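You operate a simulated robot arm through the tools that you are given. There is no shell and no other tool. Be economical: measure what you need, move in short steps, check, and stop when the job is done.

You run a simulated two-armed robot. Do the job below in one go: nothing can be reset, and whatever is moved stays where it is left.

Task
Count the pine rail's empty towers on the hand counter.
Fine: it lies in the bracket drawer; stand it on the bench and shut the drawer. Hold it with one hand; one click for each empty tower. Set down upright: hand counter. Where these are worked on the way, their far stop is far enough and under half their travel is too little: bracket drawer.

The check looks at the end state, three seconds after you hand in, the way a careful person would. Anything else that was tipped, shoved, dropped, spilled or broken makes it a failure.

Robot
Two 7-joint arms with two-finger parallel grippers on one trunk, on a base that drives. Base frame: it is fixed to the floor where the robot stands at the start and does not move with it; the origin is under the middle of the robot, x ahead of it, y to its left, z up. Readings come in m, degrees, newtons and seconds.
The left shoulder is at the start at [0.07, 0.134, 1.201], the right one opposite. With the tool pointing down near the work surface each hand reaches from about 0.1 to 0.62 m from the robot's upright axis, wherever it stands, measured 20 degrees to its own side. Places, roughly: bench cradle [1, -0.2, 0.9]; bracket drawer [0.7, 0.1, 0.8]; cradle clamp [0.8, -0.1, 0.9]; force knob [1.1, 0.1, 0.9]; key of the hand counter [0.6, 0.1, 0.8]; sliding stop [1.4, 0, 0.9]; swing latch [0.7, 0.4, 0.9]; tilt knob [1, 0.2, 0.9]; top of the bracket bench [0.6, 0.2, 0.9]. Payload 1.57 kg a hand.
The TCP of each hand is the grasp point between the finger pads, 0.03 m short of the fingertips. In the tool frame z runs along the fingers and y along their closing line. Largest opening 0.08 m; finger width 0.017, thickness 0.012; the body of the gripper, 0.04 by 0.082 m, starts 0.08 m behind the TCP.
Orientation is told as [roll, pitch, yaw] about the base's x, y, z axes, in that order, counted from this pose: with the fingers straight down and closing along the base's y, the tool's x points along the base's -x, its y along +y and its z along -z.

Tools
- The arms move only by the tool servo_tool. It takes "left_series", "right_series" or both (then of equal length, played together; a hand with none holds still); each is a list of rows, each an object (a shift or turn left out is 0, a gripper value left out holds the last) with "travel": the shift along the tool's x, y, z in units of 40 mm (1.0 is 40 mm), a list of three; "rotation": the turn, a rotation vector about the tool's x, y, z in units of 4 degrees (1.0 is 4 degrees), a list of three; "grip": the gripper command, from -1 (fully open) to 1 (shut), values between in proportion. In form: [{"travel": [tx, ty, tz], "rotation": [wx, wy, wz], "grip": grip}, ...]. A call has 1 to 10 rows; each row shifts and turns the commanded pose from where the row before left it, along the tool's axes as they then stand. A call with a number of a shift or a turn outside -1 to 1 is refused whole. Rows are played at 5 a second. More than 0.05 m and 8.6 degrees between two rows, or a gripper value outside its range, and nothing of the call is played. A pose out of reach is approached as far as the arm can. The call stops where the force on the tool passes 40 N (or 10 N more than at its start, if that is more) or the arm is blocked; 0.2 s more then pass. The fingers move at their own pace (about 0.153 m/s each) and stop on an object; they squeeze with about 40 N. The grip force told is the motor's: it shows also when the fingers shut on nothing. Time passes only in rows, and 0.2 s behind the last, so rows that do not move let the fingers close. It gives the time, the measured TCP pose, the force on the tool (base axes), the opening and the grip force at its end, in the units of the frame above (readings bear some noise), with the torque about the TCP (base axes, N m) and any sound that the robot's microphone picked up.
- Cameras (640 x 400 px; columns grow to the right, rows downward): "scene" is now at [0.1295, 0.0058, 1.4147]; the picture's right is [0.08, -1.00, 0.00], its down [-0.70, -0.06, -0.71] and it looks along [0.71, 0.06, -0.71] (base axes); focal length 276 px, centre (320, 200). "left" rides on the left gripper at [0.072, 0.007, -0.122] in its tool frame; the picture's right is [-0.09, 1.00, 0.00], its down [-0.84, -0.08, -0.54] and it looks along [-0.54, -0.05, 0.84] (tool axes); focal length 238 px, centre (320, 200). "right" rides on the right gripper at [0.072, -0.007, -0.122] in its tool frame; the picture's right is [0.09, 1.00, 0.00], its down [-0.84, 0.08, -0.54] and it looks along [-0.54, 0.05, 0.84] (tool axes); focal length 238 px, centre (320, 200). There is no depth. A picture from a camera that has moved, and an enlarged one, comes with that camera's place and axes in the base frame and with its lens.
- snapshot(camera): a new picture of that camera. It takes no simulated time.
- raise_lower(by): slides the trunk up (or, below 0, down) by that many m; the arms and the scene camera ride with it, the base frame stays. It gives what a move gives, with no picture.
- base_move(legs): drives the robot by 1 to 6 legs, each [ahead, left, turn to the left] in m, m and degrees, along the robot's own axes; the way and the turn of a leg run together, so that a leg with both is an arc; at most 1.5 m and 180 degrees a leg. The arms and the cameras ride along, it lands a little off, and it stops where it bumps. It gives what a move gives.
- head_to(pan, tilt): turns the head with the scene camera to pan (to the left, within 86 degrees either way) and tilt (down, from -29 to 69), counted from straight ahead of the robot. It gives what a move gives.
- inspect(camera, box): a new picture of the part [left, top, right, bottom] of that camera's present view, enlarged. It takes no simulated time.
- sign_off(): hands the job in; it is judged then, once.

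Go step by step. Nothing tells you exact positions but the pictures and the camera data: compare them with the known pose of the tool, close in by small moves and look again before you grip or let go. The budget is 120 turns and 88 pictures, counting those below and the enlarged ones. Unless the task says otherwise, let go and move clear before handing in, and close with one line.

The tools are called after "Call:" as a command line: name --argument value ..., lists and objects as JSON in quotes. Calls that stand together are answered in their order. servo_tool: Moves the arms, as the interface text tells. Its arguments: {"type":"object","properties":{"left_series":{"type":"array","items":{"type":"object","properties":{"travel":{"type":"array","items":{"type":"number"}},"rotation":{"type":"array","items":{"type":"number"}},"grip":{"type":"number"}}}},"right_series":{"type":"array","items":{"type":"object","properties":{"travel":{"type":"array","items":{"type":"number"}},"rotation":{"type":"array","items":{"type":"number"}},"grip":{"type":"number"}}}}},"required":[]} The other tools are called the same way: raise_lower (by) slides the trunk up or down; base_move (legs) drives the base; head_to (pan, tilt) turns the head that bears the scene camera; snapshot (camera) takes a picture; inspect (camera, box) takes an enlarged picture of a part of a camera's view; sign_off () hands the job in.

At the start:

```text
time_s: 0.0
left_tcp_pos: [0.4988, 0.2405, 1.149]
left_tcp_rot: [0.1, 0.0, 0.1]
left_contact_force: [0.0, -1.2, -0.6]
left_wrist_torque: [-0.01, 0.01, 0.0]
left_width: 0.0802
left_grasp_force: 0.0
right_tcp_pos: [0.417, -0.1683, 1.1585]
right_tcp_rot: [-0.1, 0.1, 0.0]
right_contact_force: [0.4, -0.2, 0.1]
right_wrist_torque: [0.0, 0.0, 0.0]
right_width: 0.08
right_grasp_force: 0.1
trunk travel left (down, up): [-0.775, 0.165]
robot x, y, heading: [0.0004, 0.0011, -0.2]
head pan, tilt: [4.6, 44.9]
```

scene: 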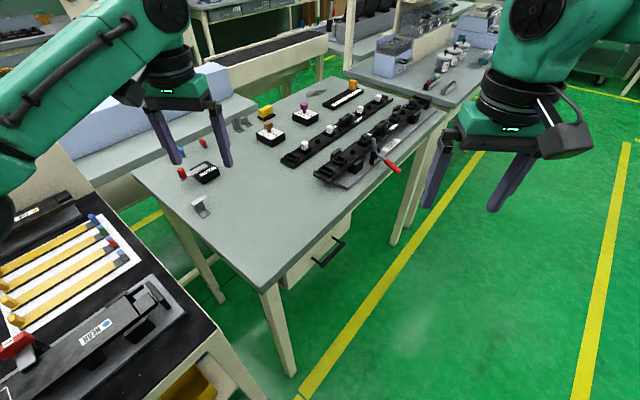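
right: 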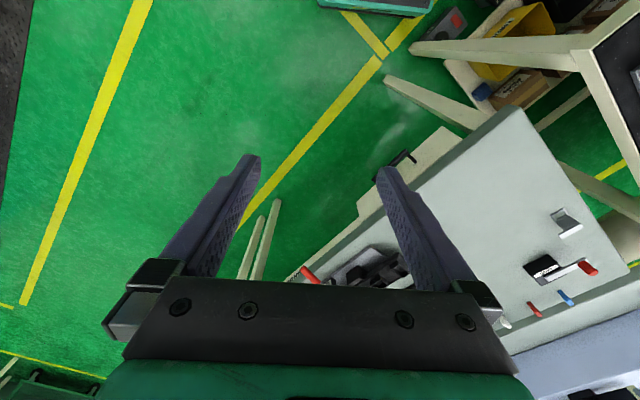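
left: 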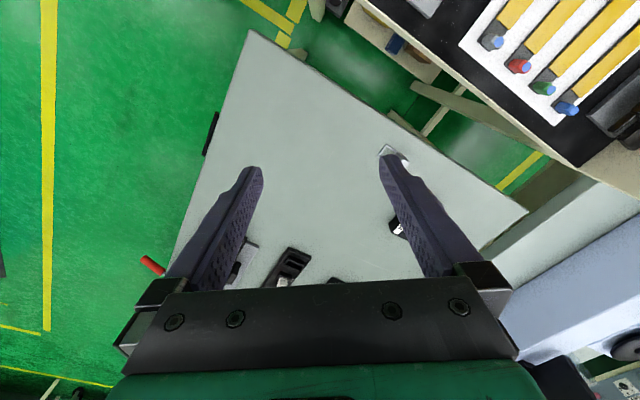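

I see the bench ahead, turned relative to me, with a drawer handle on its near-right side. I look closer at the bench and the rails.

Call:
inspect --camera "scene" --box '[240, 70, 440, 195]'

Call:
inspect --camera "scene" --box '[130, 130, 370, 280]'

Call:
inspect --camera "scene" --box '[0, 180, 240, 400]'

```text
3.20 times, centred on (340, 132) of scene
camera zoom: at [0.1295, 0.0058, 1.4147], right [0.08, -1.0, 0.0], down [-0.7, -0.06, -0.71], along [0.71, 0.06, -0.71], focal length 882 px, centre (256, 416)
```

zoom: 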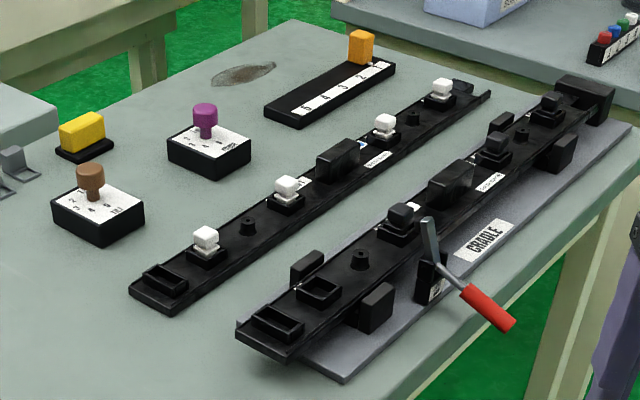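

```text
2.67 times, centred on (250, 205) of scene
camera zoom: at [0.1295, 0.0058, 1.4147], right [0.08, -1.0, 0.0], down [-0.7, -0.06, -0.71], along [0.71, 0.06, -0.71], focal length 735 px, centre (507, 187)
```

zoom: 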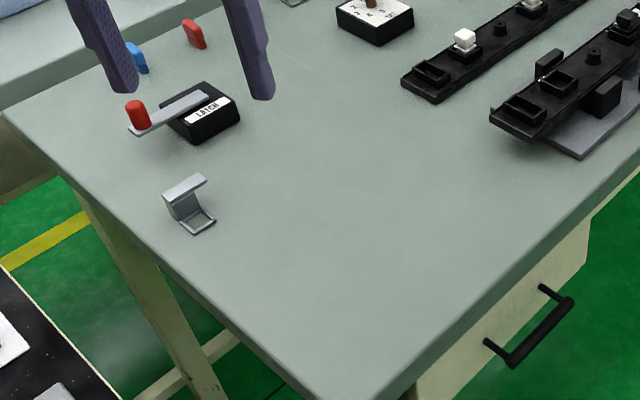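

```text
1.82 times, centred on (120, 290) of scene
camera zoom: at [0.1295, 0.0058, 1.4147], right [0.08, -1.0, 0.0], down [-0.7, -0.06, -0.71], along [0.71, 0.06, -0.71], focal length 501 px, centre (684, 36)
```

zoom: 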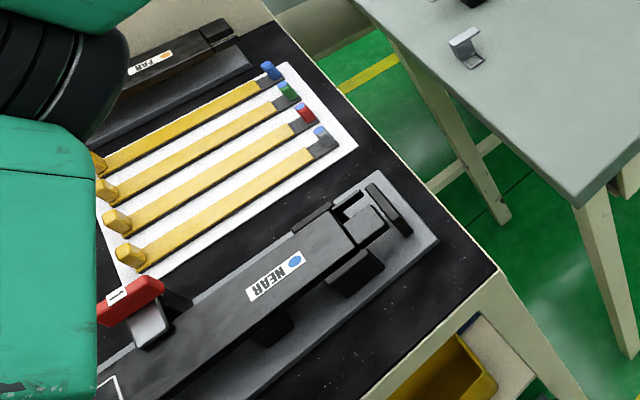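

I need to read the rail labels to learn which is the pine rail.

Call:
inspect --camera "scene" --box '[325, 95, 415, 151]'

Call:
inspect --camera "scene" --box '[340, 80, 404, 120]'

```text
7.11 times, centred on (370, 123) of scene
camera zoom: at [0.1295, 0.0058, 1.4147], right [0.08, -1.0, 0.0], down [-0.7, -0.06, -0.71], along [0.71, 0.06, -0.71], focal length 1960 px, centre (-36, 748)
```

zoom: 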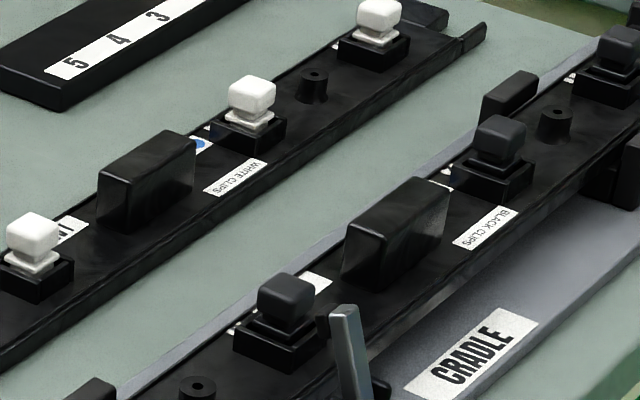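

```text
10.00 times, centred on (372, 100) of scene
camera zoom: at [0.1295, 0.0058, 1.4147], right [0.08, -1.0, 0.0], down [-0.7, -0.06, -0.71], along [0.71, 0.06, -0.71], focal length 2756 px, centre (-200, 1200)
```

zoom: 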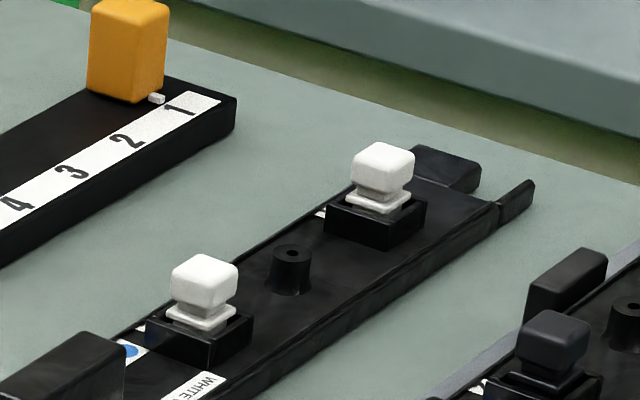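

Both rails carry a name label hidden by the handle blocks. I'll look around for other rails, and later get a view from above.

Call:
head_to --pan -10 --tilt 20

Call:
snapshot --camera "scene"

Call:
head_to --pan 45 --tilt 25

Call:
snapshot --camera "scene"

```text
time_s: 0.9
left_tcp_pos: [0.499, 0.2404, 1.1498]
left_tcp_rot: [0.0, 0.0, 0.1]
left_contact_force: [0.6, 0.6, 0.1]
left_wrist_torque: [0.02, 0.04, -0.01]
left_width: 0.0801
left_grasp_force: 0.0
right_tcp_pos: [0.4179, -0.1681, 1.1579]
right_tcp_rot: [0.0, 0.0, 0.0]
right_contact_force: [0.3, 0.5, -0.1]
right_wrist_torque: [0.01, -0.01, 0.02]
right_width: 0.0801
right_grasp_force: 0.0
trunk travel left (down, up): [-0.775, 0.165]
robot x, y, heading: [-0.0026, -0.0025, -0.1]
head pan, tilt: [-10.0, 20.0]
```

```text
79 pictures are left
camera scene: at [0.14, -0.0168, 1.4531], right [-0.17, -0.98, 0.0], down [-0.34, 0.06, -0.94], along [0.93, -0.16, -0.34], focal length 276 px, centre (320, 200)
```

scene: 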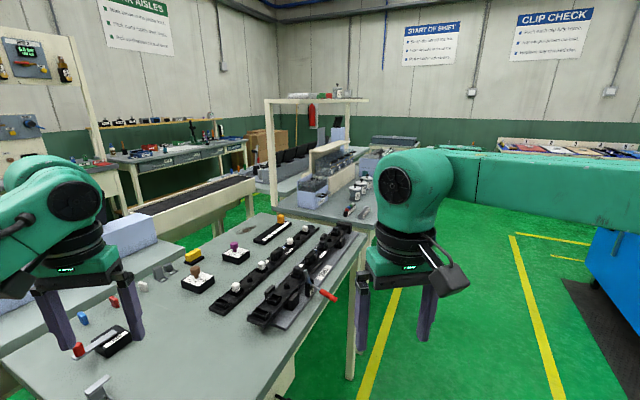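

```text
time_s: 2.1
left_tcp_pos: [0.4977, 0.2389, 1.1502]
left_tcp_rot: [0.0, -0.1, 0.1]
left_contact_force: [1.4, -0.1, 0.5]
left_wrist_torque: [0.0, 0.01, 0.01]
left_width: 0.0797
left_grasp_force: 0.0
right_tcp_pos: [0.417, -0.1688, 1.1585]
right_tcp_rot: [-0.1, 0.0, -0.1]
right_contact_force: [-0.2, 1.0, -0.3]
right_wrist_torque: [-0.02, 0.04, 0.01]
right_width: 0.0801
right_grasp_force: 0.1
trunk travel left (down, up): [-0.775, 0.165]
robot x, y, heading: [0.0008, -0.0012, 0.0]
head pan, tilt: [45.0, 25.0]
```

```text
78 pictures are left
camera scene: at [0.1136, 0.0644, 1.4451], right [0.71, -0.71, 0.0], down [-0.3, -0.3, -0.91], along [0.64, 0.64, -0.42], focal length 276 px, centre (320, 200)
```

scene: 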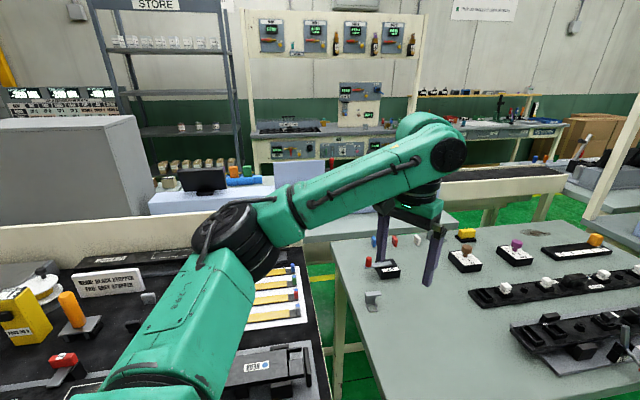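

Rails of interest are on the bench. I'll raise the trunk for a steeper view of the labels.

Call:
raise_lower --by 0.16

Call:
head_to --pan -5 --tilt 38

Call:
snapshot --camera "scene"

```text
time_s: 4.0
left_tcp_pos: [0.4976, 0.2385, 1.3101]
left_tcp_rot: [0.0, 0.0, 0.1]
left_contact_force: [1.1, -0.3, -0.2]
left_wrist_torque: [-0.03, -0.01, 0.0]
left_width: 0.08
left_grasp_force: 0.1
right_tcp_pos: [0.4169, -0.1678, 1.3194]
right_tcp_rot: [0.0, 0.1, -0.1]
right_contact_force: [0.2, -0.2, -0.8]
right_wrist_torque: [-0.01, 0.01, -0.01]
right_width: 0.08
right_grasp_force: 0.1
trunk travel left (down, up): [-0.935, 0.005]
robot x, y, heading: [0.0002, 0.0017, 0.1]
head pan, tilt: [45.0, 25.0]
```

```text
time_s: 5.1
left_tcp_pos: [0.4984, 0.2393, 1.3081]
left_tcp_rot: [-0.1, 0.0, 0.1]
left_contact_force: [-0.9, -0.6, -0.1]
left_wrist_torque: [0.02, -0.01, 0.03]
left_width: 0.0801
left_grasp_force: 0.0
right_tcp_pos: [0.4156, -0.1678, 1.3179]
right_tcp_rot: [0.0, 0.0, 0.0]
right_contact_force: [0.0, 0.2, 0.8]
right_wrist_torque: [-0.02, 0.0, 0.0]
right_width: 0.0799
right_grasp_force: 0.0
trunk travel left (down, up): [-0.935, 0.005]
robot x, y, heading: [0.0009, -0.0023, 0.1]
head pan, tilt: [-5.0, 38.0]
```

```text
77 pictures are left
camera scene: at [0.1342, -0.0081, 1.5848], right [-0.09, -1.0, 0.0], down [-0.61, 0.05, -0.79], along [0.79, -0.07, -0.62], focal length 276 px, centre (320, 200)
```

scene: 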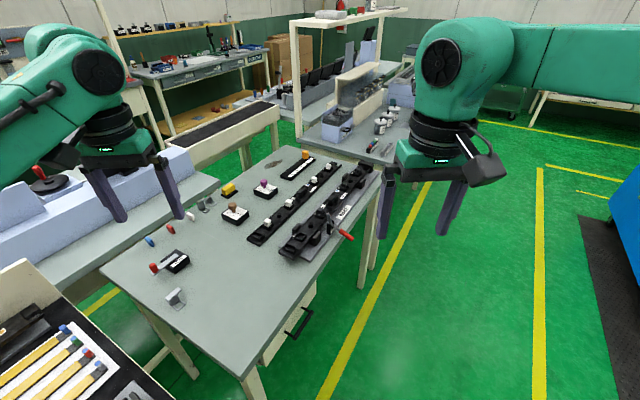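

Call:
inspect --camera "scene" --box '[245, 150, 389, 260]'

Call:
inspect --camera "scene" --box '[290, 175, 346, 215]'

```text
3.64 times, centred on (317, 205) of scene
camera zoom: at [0.1342, -0.0081, 1.5848], right [-0.09, -1.0, 0.0], down [-0.61, 0.05, -0.79], along [0.79, -0.07, -0.62], focal length 1002 px, centre (331, 182)
```

zoom: 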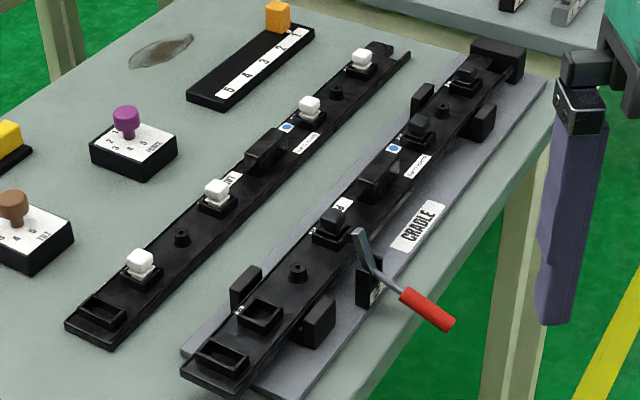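

```text
10.00 times, centred on (318, 195) of scene
camera zoom: at [0.1342, -0.0081, 1.5848], right [-0.09, -1.0, 0.0], down [-0.61, 0.05, -0.79], along [0.79, -0.07, -0.62], focal length 2756 px, centre (340, 250)
```

zoom: 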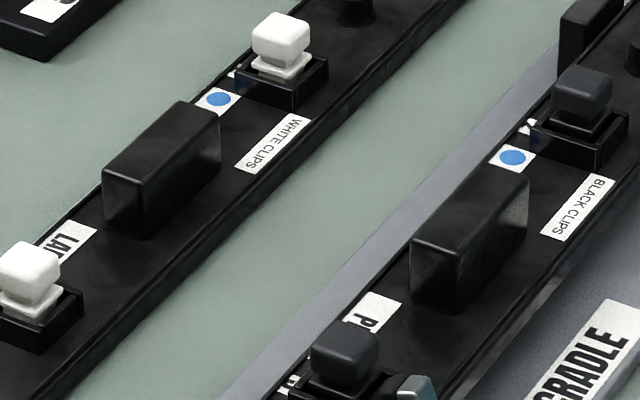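

The white-clip rail reads "LA…", the black-clip rail in the cradle "P…", so it is likely PINE. I drive round to face the drawer front and look again from there.

Call:
base_move --legs '[[0, -0.5, 0], [0.18, 0, 0], [0, 0, 56]]'

Call:
head_to --pan 0 --tilt 45

Call:
snapshot --camera "scene"

```text
time_s: 11.7
left_tcp_pos: [0.2515, 0.0405, 1.309]
left_tcp_rot: [0.0, 0.0, 56.6]
left_contact_force: [0.1, -0.1, -0.2]
left_wrist_torque: [-0.01, 0.05, 0.0]
left_width: 0.08
left_grasp_force: 0.1
right_tcp_pos: [0.5465, -0.2506, 1.3181]
right_tcp_rot: [0.0, 0.1, 56.4]
right_contact_force: [0.3, 0.4, 0.1]
right_wrist_torque: [0.01, -0.03, -0.01]
right_width: 0.08
right_grasp_force: 0.0
trunk travel left (down, up): [-0.935, 0.005]
robot x, y, heading: [0.1759, -0.5103, 56.4]
head pan, tilt: [-5.0, 38.0]
```

```text
time_s: 12.4
left_tcp_pos: [0.2517, 0.0398, 1.3088]
left_tcp_rot: [0.1, 0.1, 56.6]
left_contact_force: [-0.9, -0.3, -0.1]
left_wrist_torque: [0.01, -0.01, -0.01]
left_width: 0.0802
left_grasp_force: 0.1
right_tcp_pos: [0.5463, -0.2514, 1.3176]
right_tcp_rot: [0.0, 0.0, 56.4]
right_contact_force: [-0.6, -0.1, -0.1]
right_wrist_torque: [0.05, -0.03, -0.03]
right_width: 0.0799
right_grasp_force: 0.1
trunk travel left (down, up): [-0.935, 0.005]
robot x, y, heading: [0.1759, -0.5074, 56.3]
head pan, tilt: [0.0, 45.0]
```

```text
74 pictures are left
camera scene: at [0.2471, -0.3977, 1.5746], right [0.83, -0.55, 0.0], down [-0.39, -0.59, -0.71], along [0.39, 0.59, -0.71], focal length 276 px, centre (320, 200)
```

scene: 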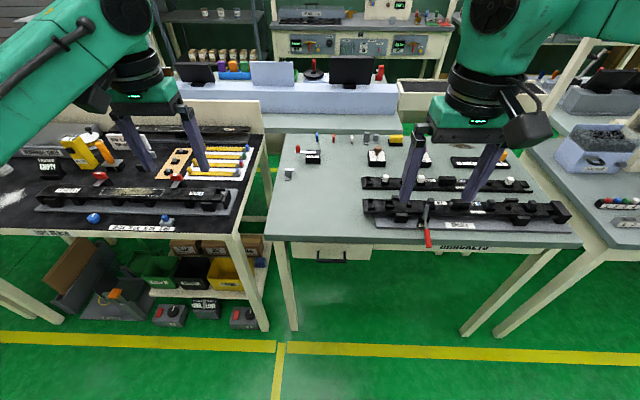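

Well aligned with the bench now. A closer look at the rails and the drawer.

Call:
inspect --camera "scene" --box '[350, 165, 590, 265]'

Call:
inspect --camera "scene" --box '[260, 225, 420, 300]'

Call:
snapshot --camera "right"

```text
2.67 times, centred on (470, 215) of scene
camera zoom: at [0.2471, -0.3977, 1.5746], right [0.83, -0.55, 0.0], down [-0.39, -0.59, -0.71], along [0.39, 0.59, -0.71], focal length 735 px, centre (-80, 160)
```

zoom: 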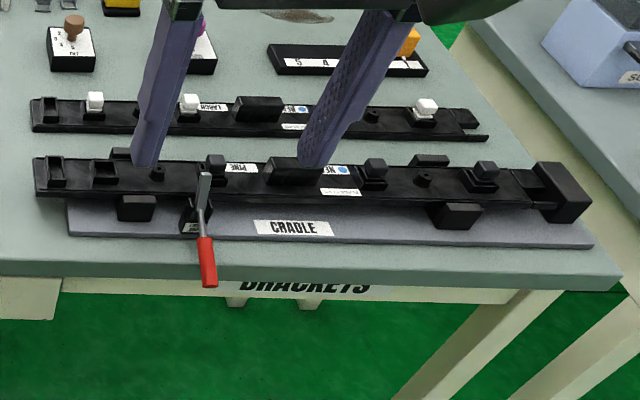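

```text
4.00 times, centred on (340, 262) of scene
camera zoom: at [0.2471, -0.3977, 1.5746], right [0.83, -0.55, 0.0], down [-0.39, -0.59, -0.71], along [0.39, 0.59, -0.71], focal length 1102 px, centre (240, -50)
```

zoom: 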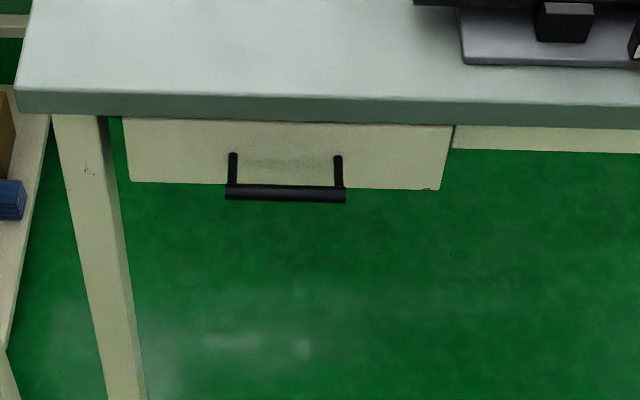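

```text
71 pictures are left
camera right: at [0.5128, -0.315, 1.4417], right [-0.88, 0.47, 0.0], down [0.4, 0.74, 0.54], along [0.26, 0.48, -0.84], focal length 238 px, centre (320, 200)
```

right: 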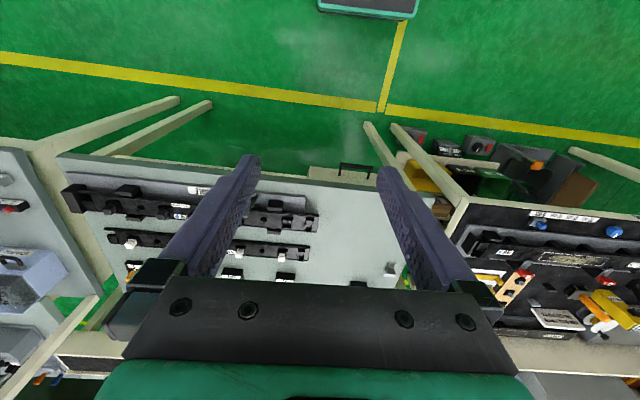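

PINE is the rail in the cradle. I lower the right hand a bit to view its left end closely, checking whether the end pocket is a tower.

Call:
servo_tool --right_series '[{"travel": [-0.5, 0, 1]}, {"travel": [-0.5, 0, 1]}, {"travel": [-0.5, 0, 1]}, {"travel": [-0.5, 0, 1]}, {"travel": [0, 0, 1]}]'

Call:
snapshot --camera "right"

```text
time_s: 13.6
left_tcp_pos: [0.2525, 0.042, 1.3091]
left_tcp_rot: [0.0, 0.1, 56.6]
left_contact_force: [0.9, -0.1, 0.3]
left_wrist_torque: [-0.03, 0.05, -0.02]
left_width: 0.0799
left_grasp_force: 0.1
right_tcp_pos: [0.5918, -0.1832, 1.1186]
right_tcp_rot: [0.0, 0.0, 56.4]
right_contact_force: [-0.3, 0.5, -0.3]
right_wrist_torque: [0.03, 0.04, 0.03]
right_width: 0.0798
right_grasp_force: 0.1
trunk travel left (down, up): [-0.935, 0.005]
robot x, y, heading: [0.1805, -0.5057, 56.5]
head pan, tilt: [0.0, 45.0]
```

```text
70 pictures are left
camera right: at [0.5576, -0.2465, 1.2417], right [-0.88, 0.47, 0.0], down [0.4, 0.74, 0.54], along [0.26, 0.48, -0.84], focal length 238 px, centre (320, 200)
```

right: 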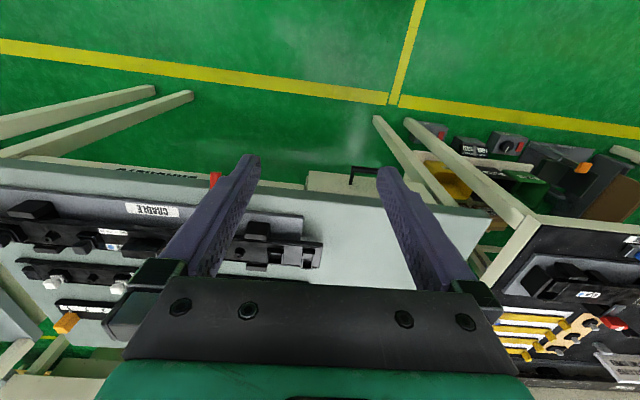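

Call:
inspect --camera "right" --box '[225, 205, 337, 275]'

Call:
inspect --camera "right" --box '[0, 180, 192, 300]'

```text
5.71 times, centred on (281, 240) of right
camera zoom: at [0.5576, -0.2465, 1.2417], right [-0.88, 0.47, 0.0], down [0.4, 0.74, 0.54], along [0.26, 0.48, -0.84], focal length 1362 px, centre (543, -29)
```

zoom: 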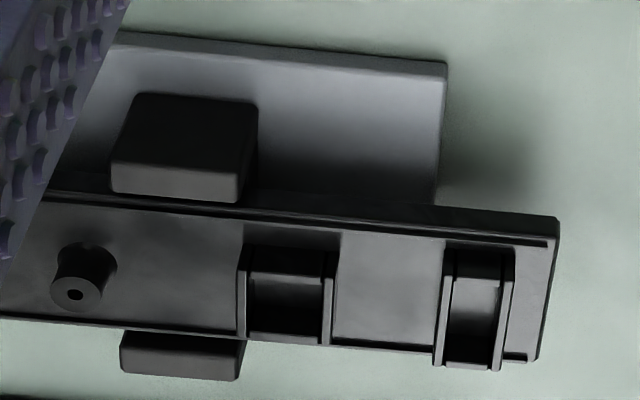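

```text
3.33 times, centred on (96, 240) of right
camera zoom: at [0.5576, -0.2465, 1.2417], right [-0.88, 0.47, 0.0], down [0.4, 0.74, 0.54], along [0.26, 0.48, -0.84], focal length 794 px, centre (1067, 67)
```

zoom: 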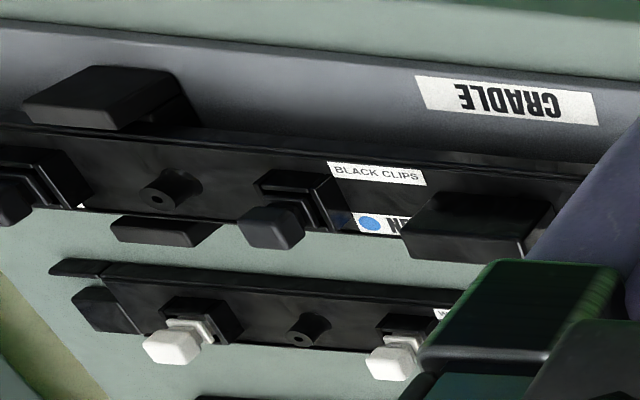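

I move the hand further forward for a steeper view of that end.

Call:
servo_tool --right_series '[{"travel": [-1, 0, 0]}, {"travel": [-1, 0, 0]}, {"travel": [-1, 0, 0]}, {"travel": [-1, 0, 0]}, {"travel": [-1, 0, 0]}]'

Call:
snapshot --camera "right"

Call:
inspect --camera "right" --box '[180, 100, 340, 200]'

```text
time_s: 14.8
left_tcp_pos: [0.2508, 0.0411, 1.3092]
left_tcp_rot: [0.1, 0.1, 56.7]
left_contact_force: [0.0, -0.1, -1.6]
left_wrist_torque: [0.02, -0.02, -0.02]
left_width: 0.0801
left_grasp_force: 0.1
right_tcp_pos: [0.6634, -0.1766, 1.1586]
right_tcp_rot: [0.2, 0.0, 56.4]
right_contact_force: [0.4, -0.7, 1.0]
right_wrist_torque: [0.01, 0.01, -0.01]
right_width: 0.0802
right_grasp_force: 0.0
right hand out of reach, approached as far as the arm can: row 1, 2, 3, 4, 5
trunk travel left (down, up): [-0.935, 0.005]
robot x, y, heading: [0.1752, -0.5042, 56.8]
head pan, tilt: [0.0, 45.0]
```

```text
67 pictures are left
camera right: at [0.6297, -0.2403, 1.2813], right [-0.88, 0.47, 0.0], down [0.4, 0.74, 0.54], along [0.26, 0.48, -0.84], focal length 238 px, centre (320, 200)
```

right: 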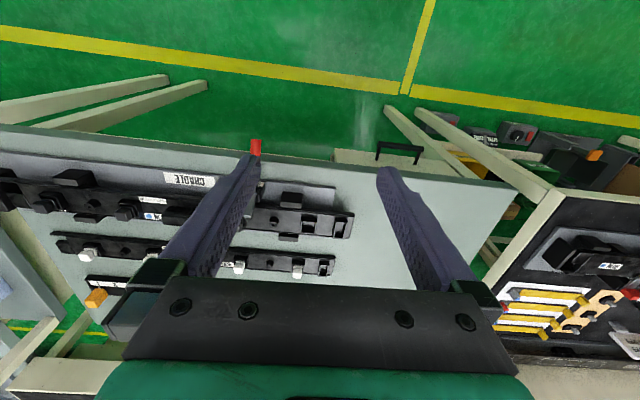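

```text
4.00 times, centred on (260, 150) of right
camera zoom: at [0.6297, -0.2403, 1.2813], right [-0.88, 0.47, 0.0], down [0.4, 0.74, 0.54], along [0.26, 0.48, -0.84], focal length 953 px, centre (560, 400)
```

zoom: 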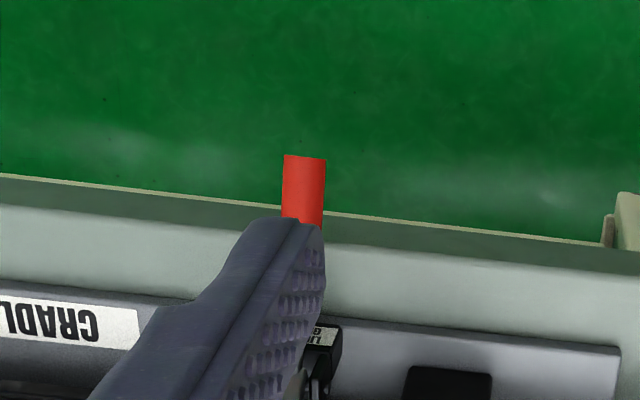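

Call:
inspect --camera "right" --box '[230, 180, 370, 280]'

```text
4.00 times, centred on (300, 230) of right
camera zoom: at [0.6297, -0.2403, 1.2813], right [-0.88, 0.47, 0.0], down [0.4, 0.74, 0.54], along [0.26, 0.48, -0.84], focal length 953 px, centre (400, 80)
```

zoom: 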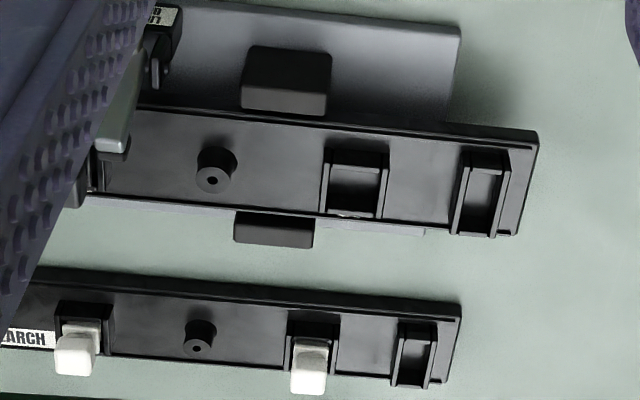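

The end pocket exists on both rails and is narrower than the towers, so it looks like a rail feature. I'll check the "CLIP CHECK" poster for the definition.

Call:
head_to --pan -85 --tilt 0

Call:
snapshot --camera "scene"

```text
time_s: 16.4
left_tcp_pos: [0.2513, 0.0407, 1.31]
left_tcp_rot: [0.0, 0.1, 56.6]
left_contact_force: [0.9, -0.5, 0.5]
left_wrist_torque: [0.05, 0.01, 0.01]
left_width: 0.08
left_grasp_force: 0.0
right_tcp_pos: [0.6623, -0.1768, 1.1576]
right_tcp_rot: [0.0, -0.1, 56.5]
right_contact_force: [0.0, 0.3, -0.4]
right_wrist_torque: [-0.01, -0.01, 0.02]
right_width: 0.08
right_grasp_force: 0.0
trunk travel left (down, up): [-0.935, 0.005]
robot x, y, heading: [0.1761, -0.507, 56.4]
head pan, tilt: [-85.0, 0.0]
```

```text
64 pictures are left
camera scene: at [0.2812, -0.5082, 1.6455], right [-0.48, -0.88, 0.0], down [0.0, 0.0, -1.0], along [0.88, -0.48, 0.0], focal length 276 px, centre (320, 200)
```

scene: 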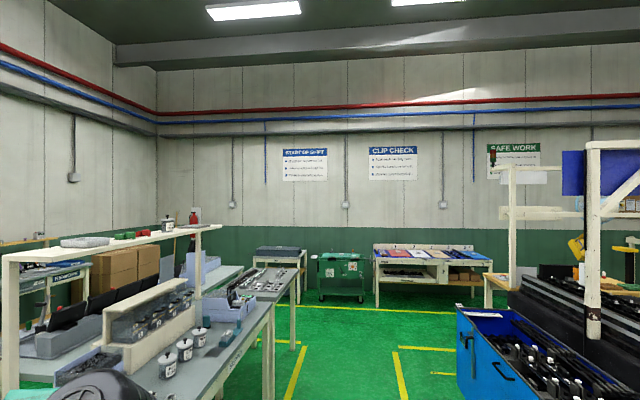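

Call:
inspect --camera "scene" --box '[364, 140, 424, 184]'

Call:
inspect --camera "scene" --box '[490, 280, 640, 400]'

```text
9.09 times, centred on (394, 162) of scene
camera zoom: at [0.2812, -0.5082, 1.6455], right [-0.48, -0.88, 0.0], down [0.0, 0.0, -1.0], along [0.88, -0.48, 0.0], focal length 2505 px, centre (-353, 546)
```

zoom: 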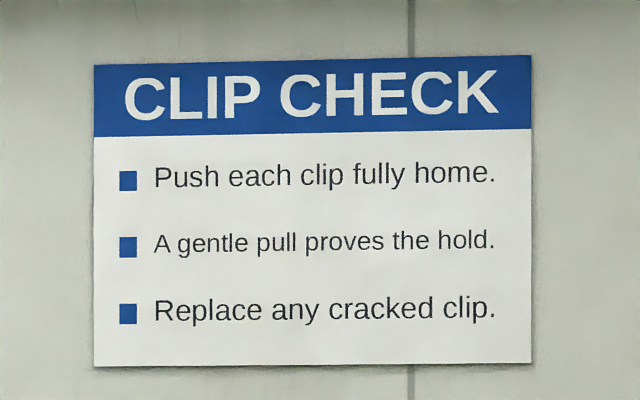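

```text
3.33 times, centred on (565, 340) of scene
camera zoom: at [0.2812, -0.5082, 1.6455], right [-0.48, -0.88, 0.0], down [0.0, 0.0, -1.0], along [0.88, -0.48, 0.0], focal length 918 px, centre (-497, -267)
```

zoom: 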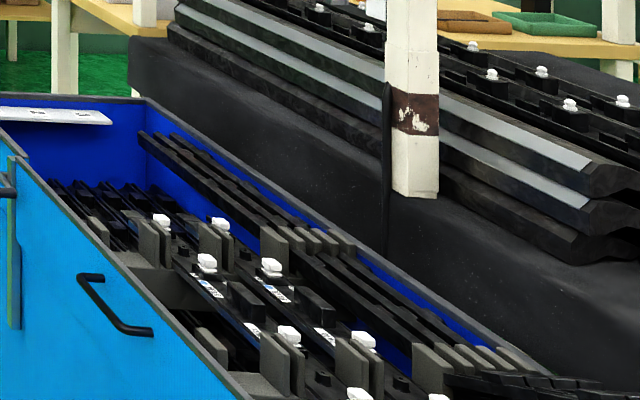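

One empty tower (numbered one at the left end of PINE) stands. Next I bring the right hand back, lower the trunk and tilt the tool for the drawer handle, estimated at about (0.552, 0.002, 0.793).

Call:
servo_tool --right_series '[{"travel": [1, 0, 0]}, {"travel": [1, 0, 0]}, {"travel": [1, 0, 0]}, {"travel": [1, 0, 0]}, {"travel": [0.5, 0.5, 0]}, {"travel": [0, 0.5, 0]}]'

Call:
servo_tool --right_series '[{"rotation": [0, -1, 0]}, {"rotation": [0, -1, 0]}, {"rotation": [0, -1, 0]}, {"rotation": [0, -1, 0]}, {"rotation": [0, -1, 0]}, {"rotation": [0, -1, 0]}, {"rotation": [0, -1, 0]}, {"rotation": [0, -1, 0]}, {"rotation": [0, -1, 0]}, {"rotation": [0, -1, 0]}]'

Call:
raise_lower --by -0.25

Call:
head_to --pan 0 --tilt 55

Call:
snapshot --camera "scene"

```text
time_s: 17.8
left_tcp_pos: [0.2512, 0.043, 1.3078]
left_tcp_rot: [0.0, 0.1, 56.6]
left_contact_force: [0.3, 0.1, 0.3]
left_wrist_torque: [-0.03, 0.02, 0.01]
left_width: 0.0799
left_grasp_force: 0.2
right_tcp_pos: [0.5302, -0.3071, 1.16]
right_tcp_rot: [-0.2, 0.0, 56.5]
right_contact_force: [0.3, -0.2, 0.8]
right_wrist_torque: [0.0, -0.03, -0.01]
right_width: 0.0803
right_grasp_force: 0.0
trunk travel left (down, up): [-0.935, 0.005]
robot x, y, heading: [0.175, -0.5094, 56.2]
head pan, tilt: [-85.0, 0.0]
```

```text
time_s: 20.0
left_tcp_pos: [0.2509, 0.042, 1.3086]
left_tcp_rot: [-0.2, 0.0, 56.6]
left_contact_force: [0.0, -0.6, 0.6]
left_wrist_torque: [0.0, 0.0, 0.01]
left_width: 0.0799
left_grasp_force: 0.1
right_tcp_pos: [0.5332, -0.3015, 1.1594]
right_tcp_rot: [-0.1, -35.6, 56.6]
right_contact_force: [-0.3, 0.5, 0.4]
right_wrist_torque: [0.03, 0.04, -0.01]
right_width: 0.08
right_grasp_force: 0.0
right hand out of reach, approached as far as the arm can: row 9, 10
trunk travel left (down, up): [-0.935, 0.005]
robot x, y, heading: [0.1731, -0.5085, 56.5]
head pan, tilt: [-85.0, 0.0]
```

```text
time_s: 22.6
left_tcp_pos: [0.2508, 0.0408, 1.0597]
left_tcp_rot: [0.0, 0.0, 56.7]
left_contact_force: [0.1, 0.1, -0.4]
left_wrist_torque: [0.01, -0.02, 0.0]
left_width: 0.08
left_grasp_force: 0.1
right_tcp_pos: [0.5342, -0.3024, 0.9098]
right_tcp_rot: [0.0, -35.6, 56.5]
right_contact_force: [-0.6, -0.4, -0.9]
right_wrist_torque: [0.0, 0.0, 0.01]
right_width: 0.0797
right_grasp_force: 0.1
trunk travel left (down, up): [-0.685, 0.255]
robot x, y, heading: [0.1771, -0.5086, 56.3]
head pan, tilt: [-85.0, 0.0]
```

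```text
time_s: 24.2
left_tcp_pos: [0.2507, 0.0392, 1.0585]
left_tcp_rot: [0.0, -0.1, 56.6]
left_contact_force: [0.7, 0.9, -1.1]
left_wrist_torque: [0.04, -0.01, 0.02]
left_width: 0.0798
left_grasp_force: 0.0
right_tcp_pos: [0.5331, -0.3031, 0.909]
right_tcp_rot: [-0.2, -35.6, 56.6]
right_contact_force: [-0.7, -0.3, 0.0]
right_wrist_torque: [0.02, 0.02, 0.04]
right_width: 0.0799
right_grasp_force: 0.1
trunk travel left (down, up): [-0.685, 0.255]
robot x, y, heading: [0.1747, -0.5056, 56.5]
head pan, tilt: [0.0, 55.0]
```

```text
61 pictures are left
camera scene: at [0.2418, -0.4053, 1.3112], right [0.83, -0.55, 0.0], down [-0.45, -0.68, -0.57], along [0.32, 0.48, -0.82], focal length 276 px, centre (320, 200)
```

scene: 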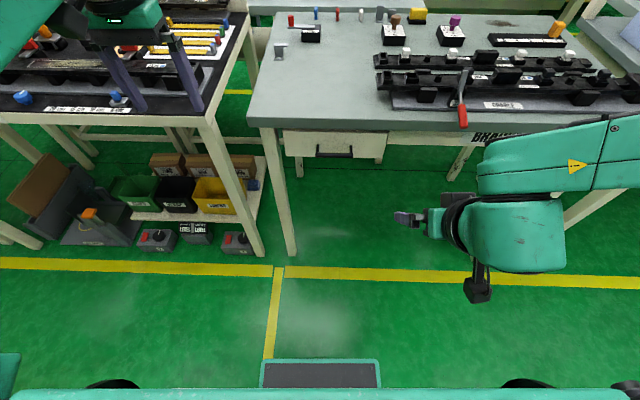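

Call:
inspect --camera "scene" --box '[270, 115, 398, 195]'

Call:
servo_tool --right_series '[{"travel": [0, 1, 0]}, {"travel": [0, 1, 0]}, {"travel": [0, 1, 0]}, {"travel": [0, 1, 0]}]'

```text
5.00 times, centred on (334, 155) of scene
camera zoom: at [0.2418, -0.4053, 1.3112], right [0.83, -0.55, 0.0], down [-0.45, -0.68, -0.57], along [0.32, 0.48, -0.82], focal length 1378 px, centre (250, 425)
```

zoom: 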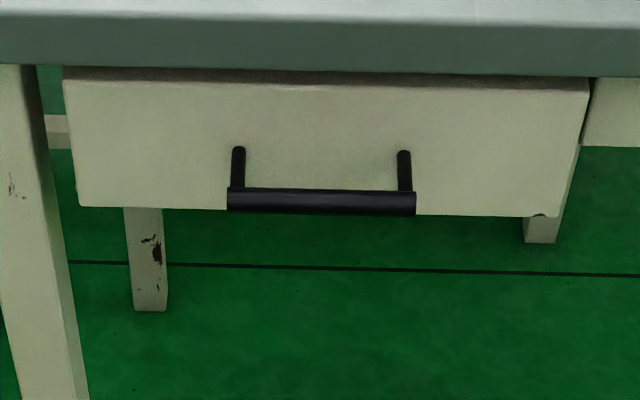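

```text
time_s: 25.2
left_tcp_pos: [0.2504, 0.0412, 1.0597]
left_tcp_rot: [0.1, 0.0, 56.5]
left_contact_force: [0.4, 0.3, -0.6]
left_wrist_torque: [-0.01, -0.02, 0.0]
left_width: 0.08
left_grasp_force: 0.0
right_tcp_pos: [0.4201, -0.2245, 0.9182]
right_tcp_rot: [0.2, -35.5, 56.4]
right_contact_force: [-0.4, 0.3, -0.3]
right_wrist_torque: [-0.01, -0.01, -0.03]
right_width: 0.08
right_grasp_force: 0.1
right hand out of reach, approached as far as the arm can: row 4
trunk travel left (down, up): [-0.685, 0.255]
robot x, y, heading: [0.1775, -0.5084, 56.3]
head pan, tilt: [0.0, 55.0]
```

Handle confirmed near (0.553, −0.003, 0.793). I bring the hand down in front of it and then tilt further.

Call:
servo_tool --right_series '[{"travel": [0, 0, 0.9]}, {"travel": [0, 0, 0.9]}, {"travel": [0, 0, 0.9]}, {"travel": [0, 0.2, 0.9]}]'

Call:
servo_tool --right_series '[{"rotation": [0, -1, 0]}, {"rotation": [0, -1, 0]}, {"rotation": [0, -1, 0]}, {"rotation": [0, -1, 0]}, {"rotation": [0, -1, 0]}, {"rotation": [0, -1, 0]}, {"rotation": [0, -1, 0]}]'

```text
time_s: 26.2
left_tcp_pos: [0.2532, 0.0408, 1.0602]
left_tcp_rot: [0.1, 0.2, 56.5]
left_contact_force: [-0.4, 1.0, -0.7]
left_wrist_torque: [0.01, 0.0, -0.02]
left_width: 0.08
left_grasp_force: 0.0
right_tcp_pos: [0.5027, -0.1858, 0.836]
right_tcp_rot: [0.1, -35.6, 56.6]
right_contact_force: [0.9, 0.3, 0.7]
right_wrist_torque: [-0.03, -0.02, -0.02]
right_width: 0.08
right_grasp_force: 0.3
right hand out of reach, approached as far as the arm can: row 1, 2, 3, 4
trunk travel left (down, up): [-0.685, 0.255]
robot x, y, heading: [0.1746, -0.5098, 56.4]
head pan, tilt: [0.0, 55.0]
```

```text
time_s: 27.8
left_tcp_pos: [0.2513, 0.04, 1.0585]
left_tcp_rot: [0.0, 0.1, 56.7]
left_contact_force: [0.4, -0.4, 0.3]
left_wrist_torque: [0.02, 0.0, 0.0]
left_width: 0.0799
left_grasp_force: 0.0
right_tcp_pos: [0.5285, -0.2023, 0.8709]
right_tcp_rot: [-0.1, -63.5, 56.5]
right_contact_force: [-0.2, -0.2, 0.4]
right_wrist_torque: [0.04, 0.0, 0.03]
right_width: 0.0803
right_grasp_force: 0.1
right hand out of reach, approached as far as the arm can: row 1, 2, 3, 4, 5, 6, 7
trunk travel left (down, up): [-0.685, 0.255]
robot x, y, heading: [0.1714, -0.5057, 56.4]
head pan, tilt: [0.0, 55.0]
```

The arm is near its limits from this high shoulder. I lower the trunk some and shift left in small steps.

Call:
raise_lower --by -0.1

Call:
servo_tool --right_series '[{"travel": [0, 0.8, 0]}, {"travel": [0, 0.8, 0]}, {"travel": [0, 0.7, 0]}]'

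```text
time_s: 29.1
left_tcp_pos: [0.2503, 0.04, 0.9596]
left_tcp_rot: [0.0, -0.1, 56.6]
left_contact_force: [-0.5, 0.0, 0.0]
left_wrist_torque: [0.01, -0.01, 0.0]
left_width: 0.0799
left_grasp_force: 0.0
right_tcp_pos: [0.5285, -0.2034, 0.7709]
right_tcp_rot: [-0.1, -63.4, 56.5]
right_contact_force: [-0.1, -0.3, 0.6]
right_wrist_torque: [0.03, 0.01, 0.03]
right_width: 0.0801
right_grasp_force: 0.1
trunk travel left (down, up): [-0.585, 0.355]
robot x, y, heading: [0.1712, -0.5087, 56.5]
head pan, tilt: [0.0, 55.0]
```

```text
time_s: 29.9
left_tcp_pos: [0.2514, 0.0407, 0.9583]
left_tcp_rot: [0.0, -0.1, 56.6]
left_contact_force: [0.0, 0.2, -0.1]
left_wrist_torque: [0.01, -0.01, -0.02]
left_width: 0.0799
left_grasp_force: 0.0
right_tcp_pos: [0.4981, -0.1788, 0.8137]
right_tcp_rot: [-0.1, -63.4, 56.6]
right_contact_force: [0.6, -0.2, 0.6]
right_wrist_torque: [-0.02, -0.04, 0.02]
right_width: 0.0799
right_grasp_force: 0.1
right hand out of reach, approached as far as the arm can: row 1, 2, 3
trunk travel left (down, up): [-0.585, 0.355]
robot x, y, heading: [0.1762, -0.5083, 56.7]
head pan, tilt: [0.0, 55.0]
```

Call:
servo_tool --right_series '[{"travel": [-0.45, 0, 0.9]}, {"travel": [-0.45, 0.5, 0.9]}, {"travel": [0, 0.6, 0]}]'

Call:
snapshot --camera "scene"

```text
time_s: 30.7
left_tcp_pos: [0.2519, 0.0396, 0.9588]
left_tcp_rot: [0.1, 0.0, 56.6]
left_contact_force: [-0.1, -0.1, 0.6]
left_wrist_torque: [-0.02, 0.0, 0.0]
left_width: 0.08
left_grasp_force: 0.0
right_tcp_pos: [0.5293, -0.1138, 0.8377]
right_tcp_rot: [0.0, -63.4, 56.4]
right_contact_force: [-0.8, -0.6, -0.2]
right_wrist_torque: [-0.02, 0.0, -0.03]
right_width: 0.0798
right_grasp_force: 0.0
right hand out of reach, approached as far as the arm can: row 2, 3
trunk travel left (down, up): [-0.585, 0.355]
robot x, y, heading: [0.179, -0.5065, 56.4]
head pan, tilt: [0.0, 55.0]
```

```text
59 pictures are left
camera scene: at [0.2412, -0.4057, 1.2112], right [0.83, -0.55, 0.0], down [-0.45, -0.68, -0.57], along [0.32, 0.48, -0.82], focal length 276 px, centre (320, 200)
```

scene: 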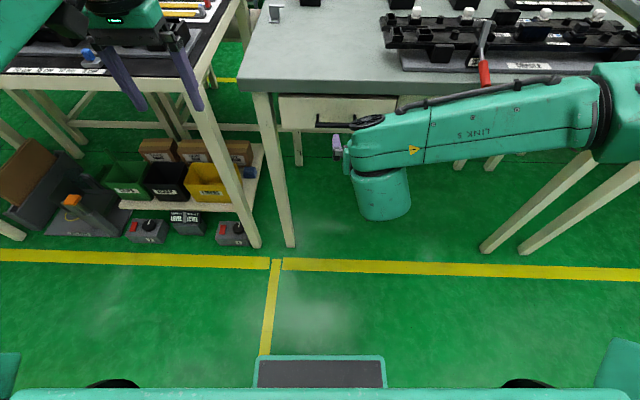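

The elbow comes out wide and near the bench, so this stance is bad. I back off and lower the shoulder so that the arm can reach forward level, then turn the hand so it closes vertically on the bar.

Call:
base_move --legs '[[-0.16, 0, 0]]'

Call:
raise_lower --by -0.1

Call:
servo_tool --right_series '[{"rotation": [0, 0, 1]}, {"rotation": [0, 0, 1]}, {"rotation": [0, 0, 1]}, {"rotation": [0, 0, 1]}, {"rotation": [0, 0, 1]}, {"rotation": [0, 0, 1]}, {"rotation": [0, 0, 1]}, {"rotation": [0, 0, 1]}, {"rotation": [0, 0, 1]}, {"rotation": [0, 0, 1]}]'

Call:
snapshot --camera "scene"

```text
time_s: 32.1
left_tcp_pos: [0.1626, -0.0905, 0.9585]
left_tcp_rot: [0.1, -0.1, 56.6]
left_contact_force: [-0.1, 0.9, 0.0]
left_wrist_torque: [0.0, 0.01, -0.01]
left_width: 0.0799
left_grasp_force: 0.1
right_tcp_pos: [0.4418, -0.2466, 0.8375]
right_tcp_rot: [0.0, -63.4, 56.6]
right_contact_force: [-0.3, 1.2, 0.2]
right_wrist_torque: [-0.03, 0.0, -0.01]
right_width: 0.0799
right_grasp_force: 0.0
trunk travel left (down, up): [-0.585, 0.355]
robot x, y, heading: [0.0893, -0.6372, 56.7]
head pan, tilt: [0.0, 55.0]
```

```text
time_s: 33.4
left_tcp_pos: [0.1632, -0.0922, 0.8594]
left_tcp_rot: [0.0, 0.0, 56.6]
left_contact_force: [0.0, -0.1, 0.0]
left_wrist_torque: [0.01, 0.02, -0.02]
left_width: 0.0802
left_grasp_force: 0.2
right_tcp_pos: [0.441, -0.2468, 0.7373]
right_tcp_rot: [0.1, -63.3, 56.4]
right_contact_force: [-0.5, 0.8, -0.1]
right_wrist_torque: [-0.03, 0.01, -0.01]
right_width: 0.0799
right_grasp_force: 0.1
trunk travel left (down, up): [-0.485, 0.455]
robot x, y, heading: [0.0866, -0.6419, 56.6]
head pan, tilt: [0.0, 55.0]
```

```text
time_s: 35.6
left_tcp_pos: [0.1642, -0.0932, 0.8585]
left_tcp_rot: [0.0, 0.0, 56.6]
left_contact_force: [0.5, 0.1, 0.4]
left_wrist_torque: [-0.01, 0.0, -0.02]
left_width: 0.0801
left_grasp_force: 0.1
right_tcp_pos: [0.4408, -0.2469, 0.7376]
right_tcp_rot: [52.1, -43.2, -5.5]
right_contact_force: [-0.5, 0.5, -0.2]
right_wrist_torque: [-0.03, -0.02, -0.05]
right_width: 0.08
right_grasp_force: 0.0
trunk travel left (down, up): [-0.485, 0.455]
robot x, y, heading: [0.0894, -0.6392, 56.5]
head pan, tilt: [0.0, 55.0]
```

```text
58 pictures are left
camera scene: at [0.154, -0.538, 1.1111], right [0.83, -0.55, 0.0], down [-0.45, -0.68, -0.57], along [0.32, 0.48, -0.82], focal length 276 px, centre (320, 200)
```

scene: 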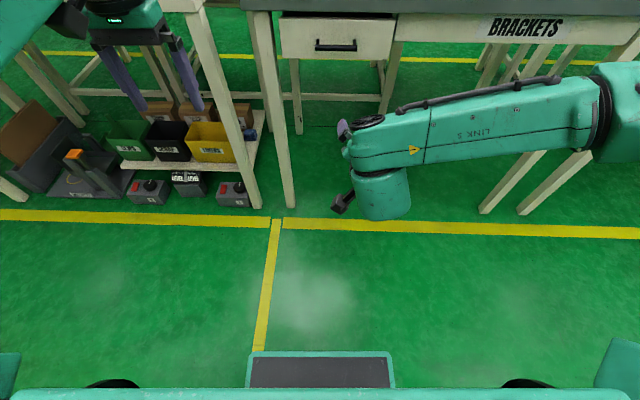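

Call:
servo_tool --right_series '[{"rotation": [0, 0, 1]}, {"rotation": [0, 0, 1]}, {"rotation": [0, 0, 1]}, {"rotation": [0, 0, 1]}, {"rotation": [0, 0, 1]}, {"rotation": [0, 0, 1]}, {"rotation": [0, 0, 1]}, {"rotation": [0, 0, 1]}, {"rotation": [0, 0, 1]}, {"rotation": [0, 0, 1]}]'

Call:
servo_tool --right_series '[{"rotation": [0, 0, 1]}, {"rotation": [0, 0, 1]}, {"rotation": [0, 0, 0.5]}, {"rotation": [-1, 0, 0]}, {"rotation": [-1, 0, 0]}, {"rotation": [-1, 0, 0]}]'

Call:
snapshot --camera "scene"

```text
time_s: 37.8
left_tcp_pos: [0.1627, -0.0922, 0.8592]
left_tcp_rot: [0.0, 0.0, 56.6]
left_contact_force: [0.0, 0.2, 0.1]
left_wrist_torque: [0.02, -0.06, -0.01]
left_width: 0.0801
left_grasp_force: 0.0
right_tcp_pos: [0.4403, -0.2463, 0.7374]
right_tcp_rot: [62.9, -8.9, -28.9]
right_contact_force: [-0.7, -0.4, 0.0]
right_wrist_torque: [-0.02, 0.01, 0.01]
right_width: 0.0798
right_grasp_force: 0.0
trunk travel left (down, up): [-0.485, 0.455]
robot x, y, heading: [0.0874, -0.6389, 56.4]
head pan, tilt: [0.0, 55.0]
```

```text
time_s: 39.2
left_tcp_pos: [0.1637, -0.092, 0.8593]
left_tcp_rot: [-0.1, 0.1, 56.6]
left_contact_force: [0.9, 0.3, 0.5]
left_wrist_torque: [0.02, -0.02, 0.0]
left_width: 0.08
left_grasp_force: 0.1
right_tcp_pos: [0.4507, -0.2568, 0.752]
right_tcp_rot: [75.3, 0.0, -33.5]
right_contact_force: [0.3, 0.5, -0.3]
right_wrist_torque: [0.04, 0.0, 0.0]
right_width: 0.0797
right_grasp_force: 0.1
right hand out of reach, approached as far as the arm can: row 4, 5, 6
trunk travel left (down, up): [-0.485, 0.455]
robot x, y, heading: [0.0889, -0.6399, 56.4]
head pan, tilt: [0.0, 55.0]
```

```text
57 pictures are left
camera scene: at [0.154, -0.5381, 1.1111], right [0.83, -0.55, 0.0], down [-0.45, -0.68, -0.57], along [0.32, 0.48, -0.82], focal length 276 px, centre (320, 200)
```

scene: 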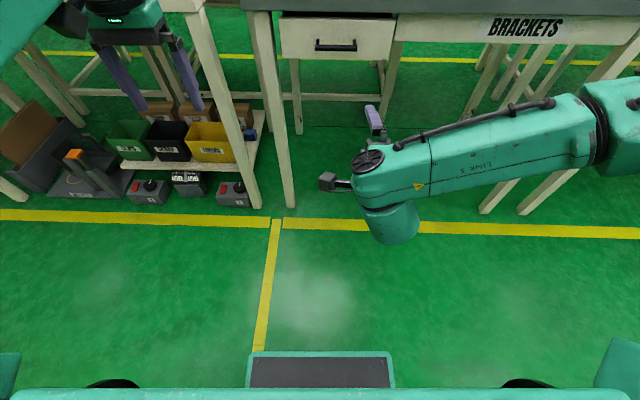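

Fingers now point forward and close vertically. I line up with the bar, half closed, leaving about 0.1 m.

Call:
servo_tool --right_series '[{"travel": [0.34, 0.52, 0.96], "grip": 0}, {"travel": [0.34, 0.52, 0.96]}, {"travel": [0.34, 0.52, 0.96]}, {"travel": [0.34, 0.52, 0.96]}, {"travel": [0, 0, 0]}]'

Call:
snapshot --camera "scene"

Call:
snapshot --camera "right"

```text
time_s: 40.4
left_tcp_pos: [0.1639, -0.0911, 0.858]
left_tcp_rot: [0.0, 0.0, 56.6]
left_contact_force: [-0.6, 0.1, -0.3]
left_wrist_torque: [-0.01, -0.01, -0.06]
left_width: 0.0797
left_grasp_force: 0.0
right_tcp_pos: [0.5308, -0.1551, 0.8283]
right_tcp_rot: [75.4, -0.1, -33.3]
right_contact_force: [0.3, 0.4, -0.5]
right_wrist_torque: [0.03, 0.0, 0.0]
right_width: 0.0398
right_grasp_force: 0.0
right hand out of reach, approached as far as the arm can: row 1, 2, 3, 4
trunk travel left (down, up): [-0.485, 0.455]
robot x, y, heading: [0.0896, -0.6391, 56.6]
head pan, tilt: [0.0, 55.0]
```

```text
56 pictures are left
camera scene: at [0.1539, -0.5381, 1.1111], right [0.83, -0.55, 0.0], down [-0.45, -0.68, -0.57], along [0.32, 0.48, -0.82], focal length 276 px, centre (320, 200)
```

scene: 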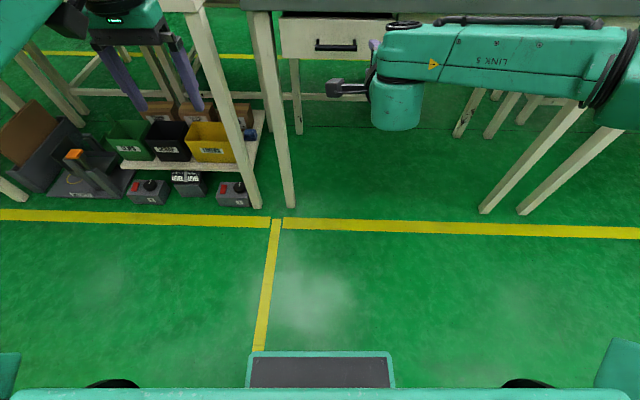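

```text
55 pictures are left
camera right: at [0.4062, -0.2154, 0.8547], right [0.06, 0.26, 0.96], down [0.42, -0.88, 0.21], along [0.9, 0.39, -0.16], focal length 238 px, centre (320, 200)
```

right: 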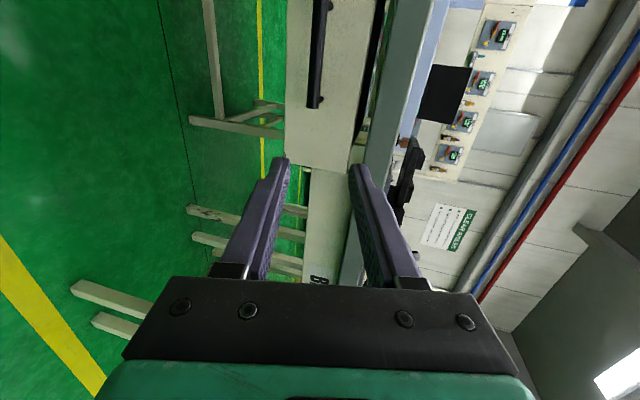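

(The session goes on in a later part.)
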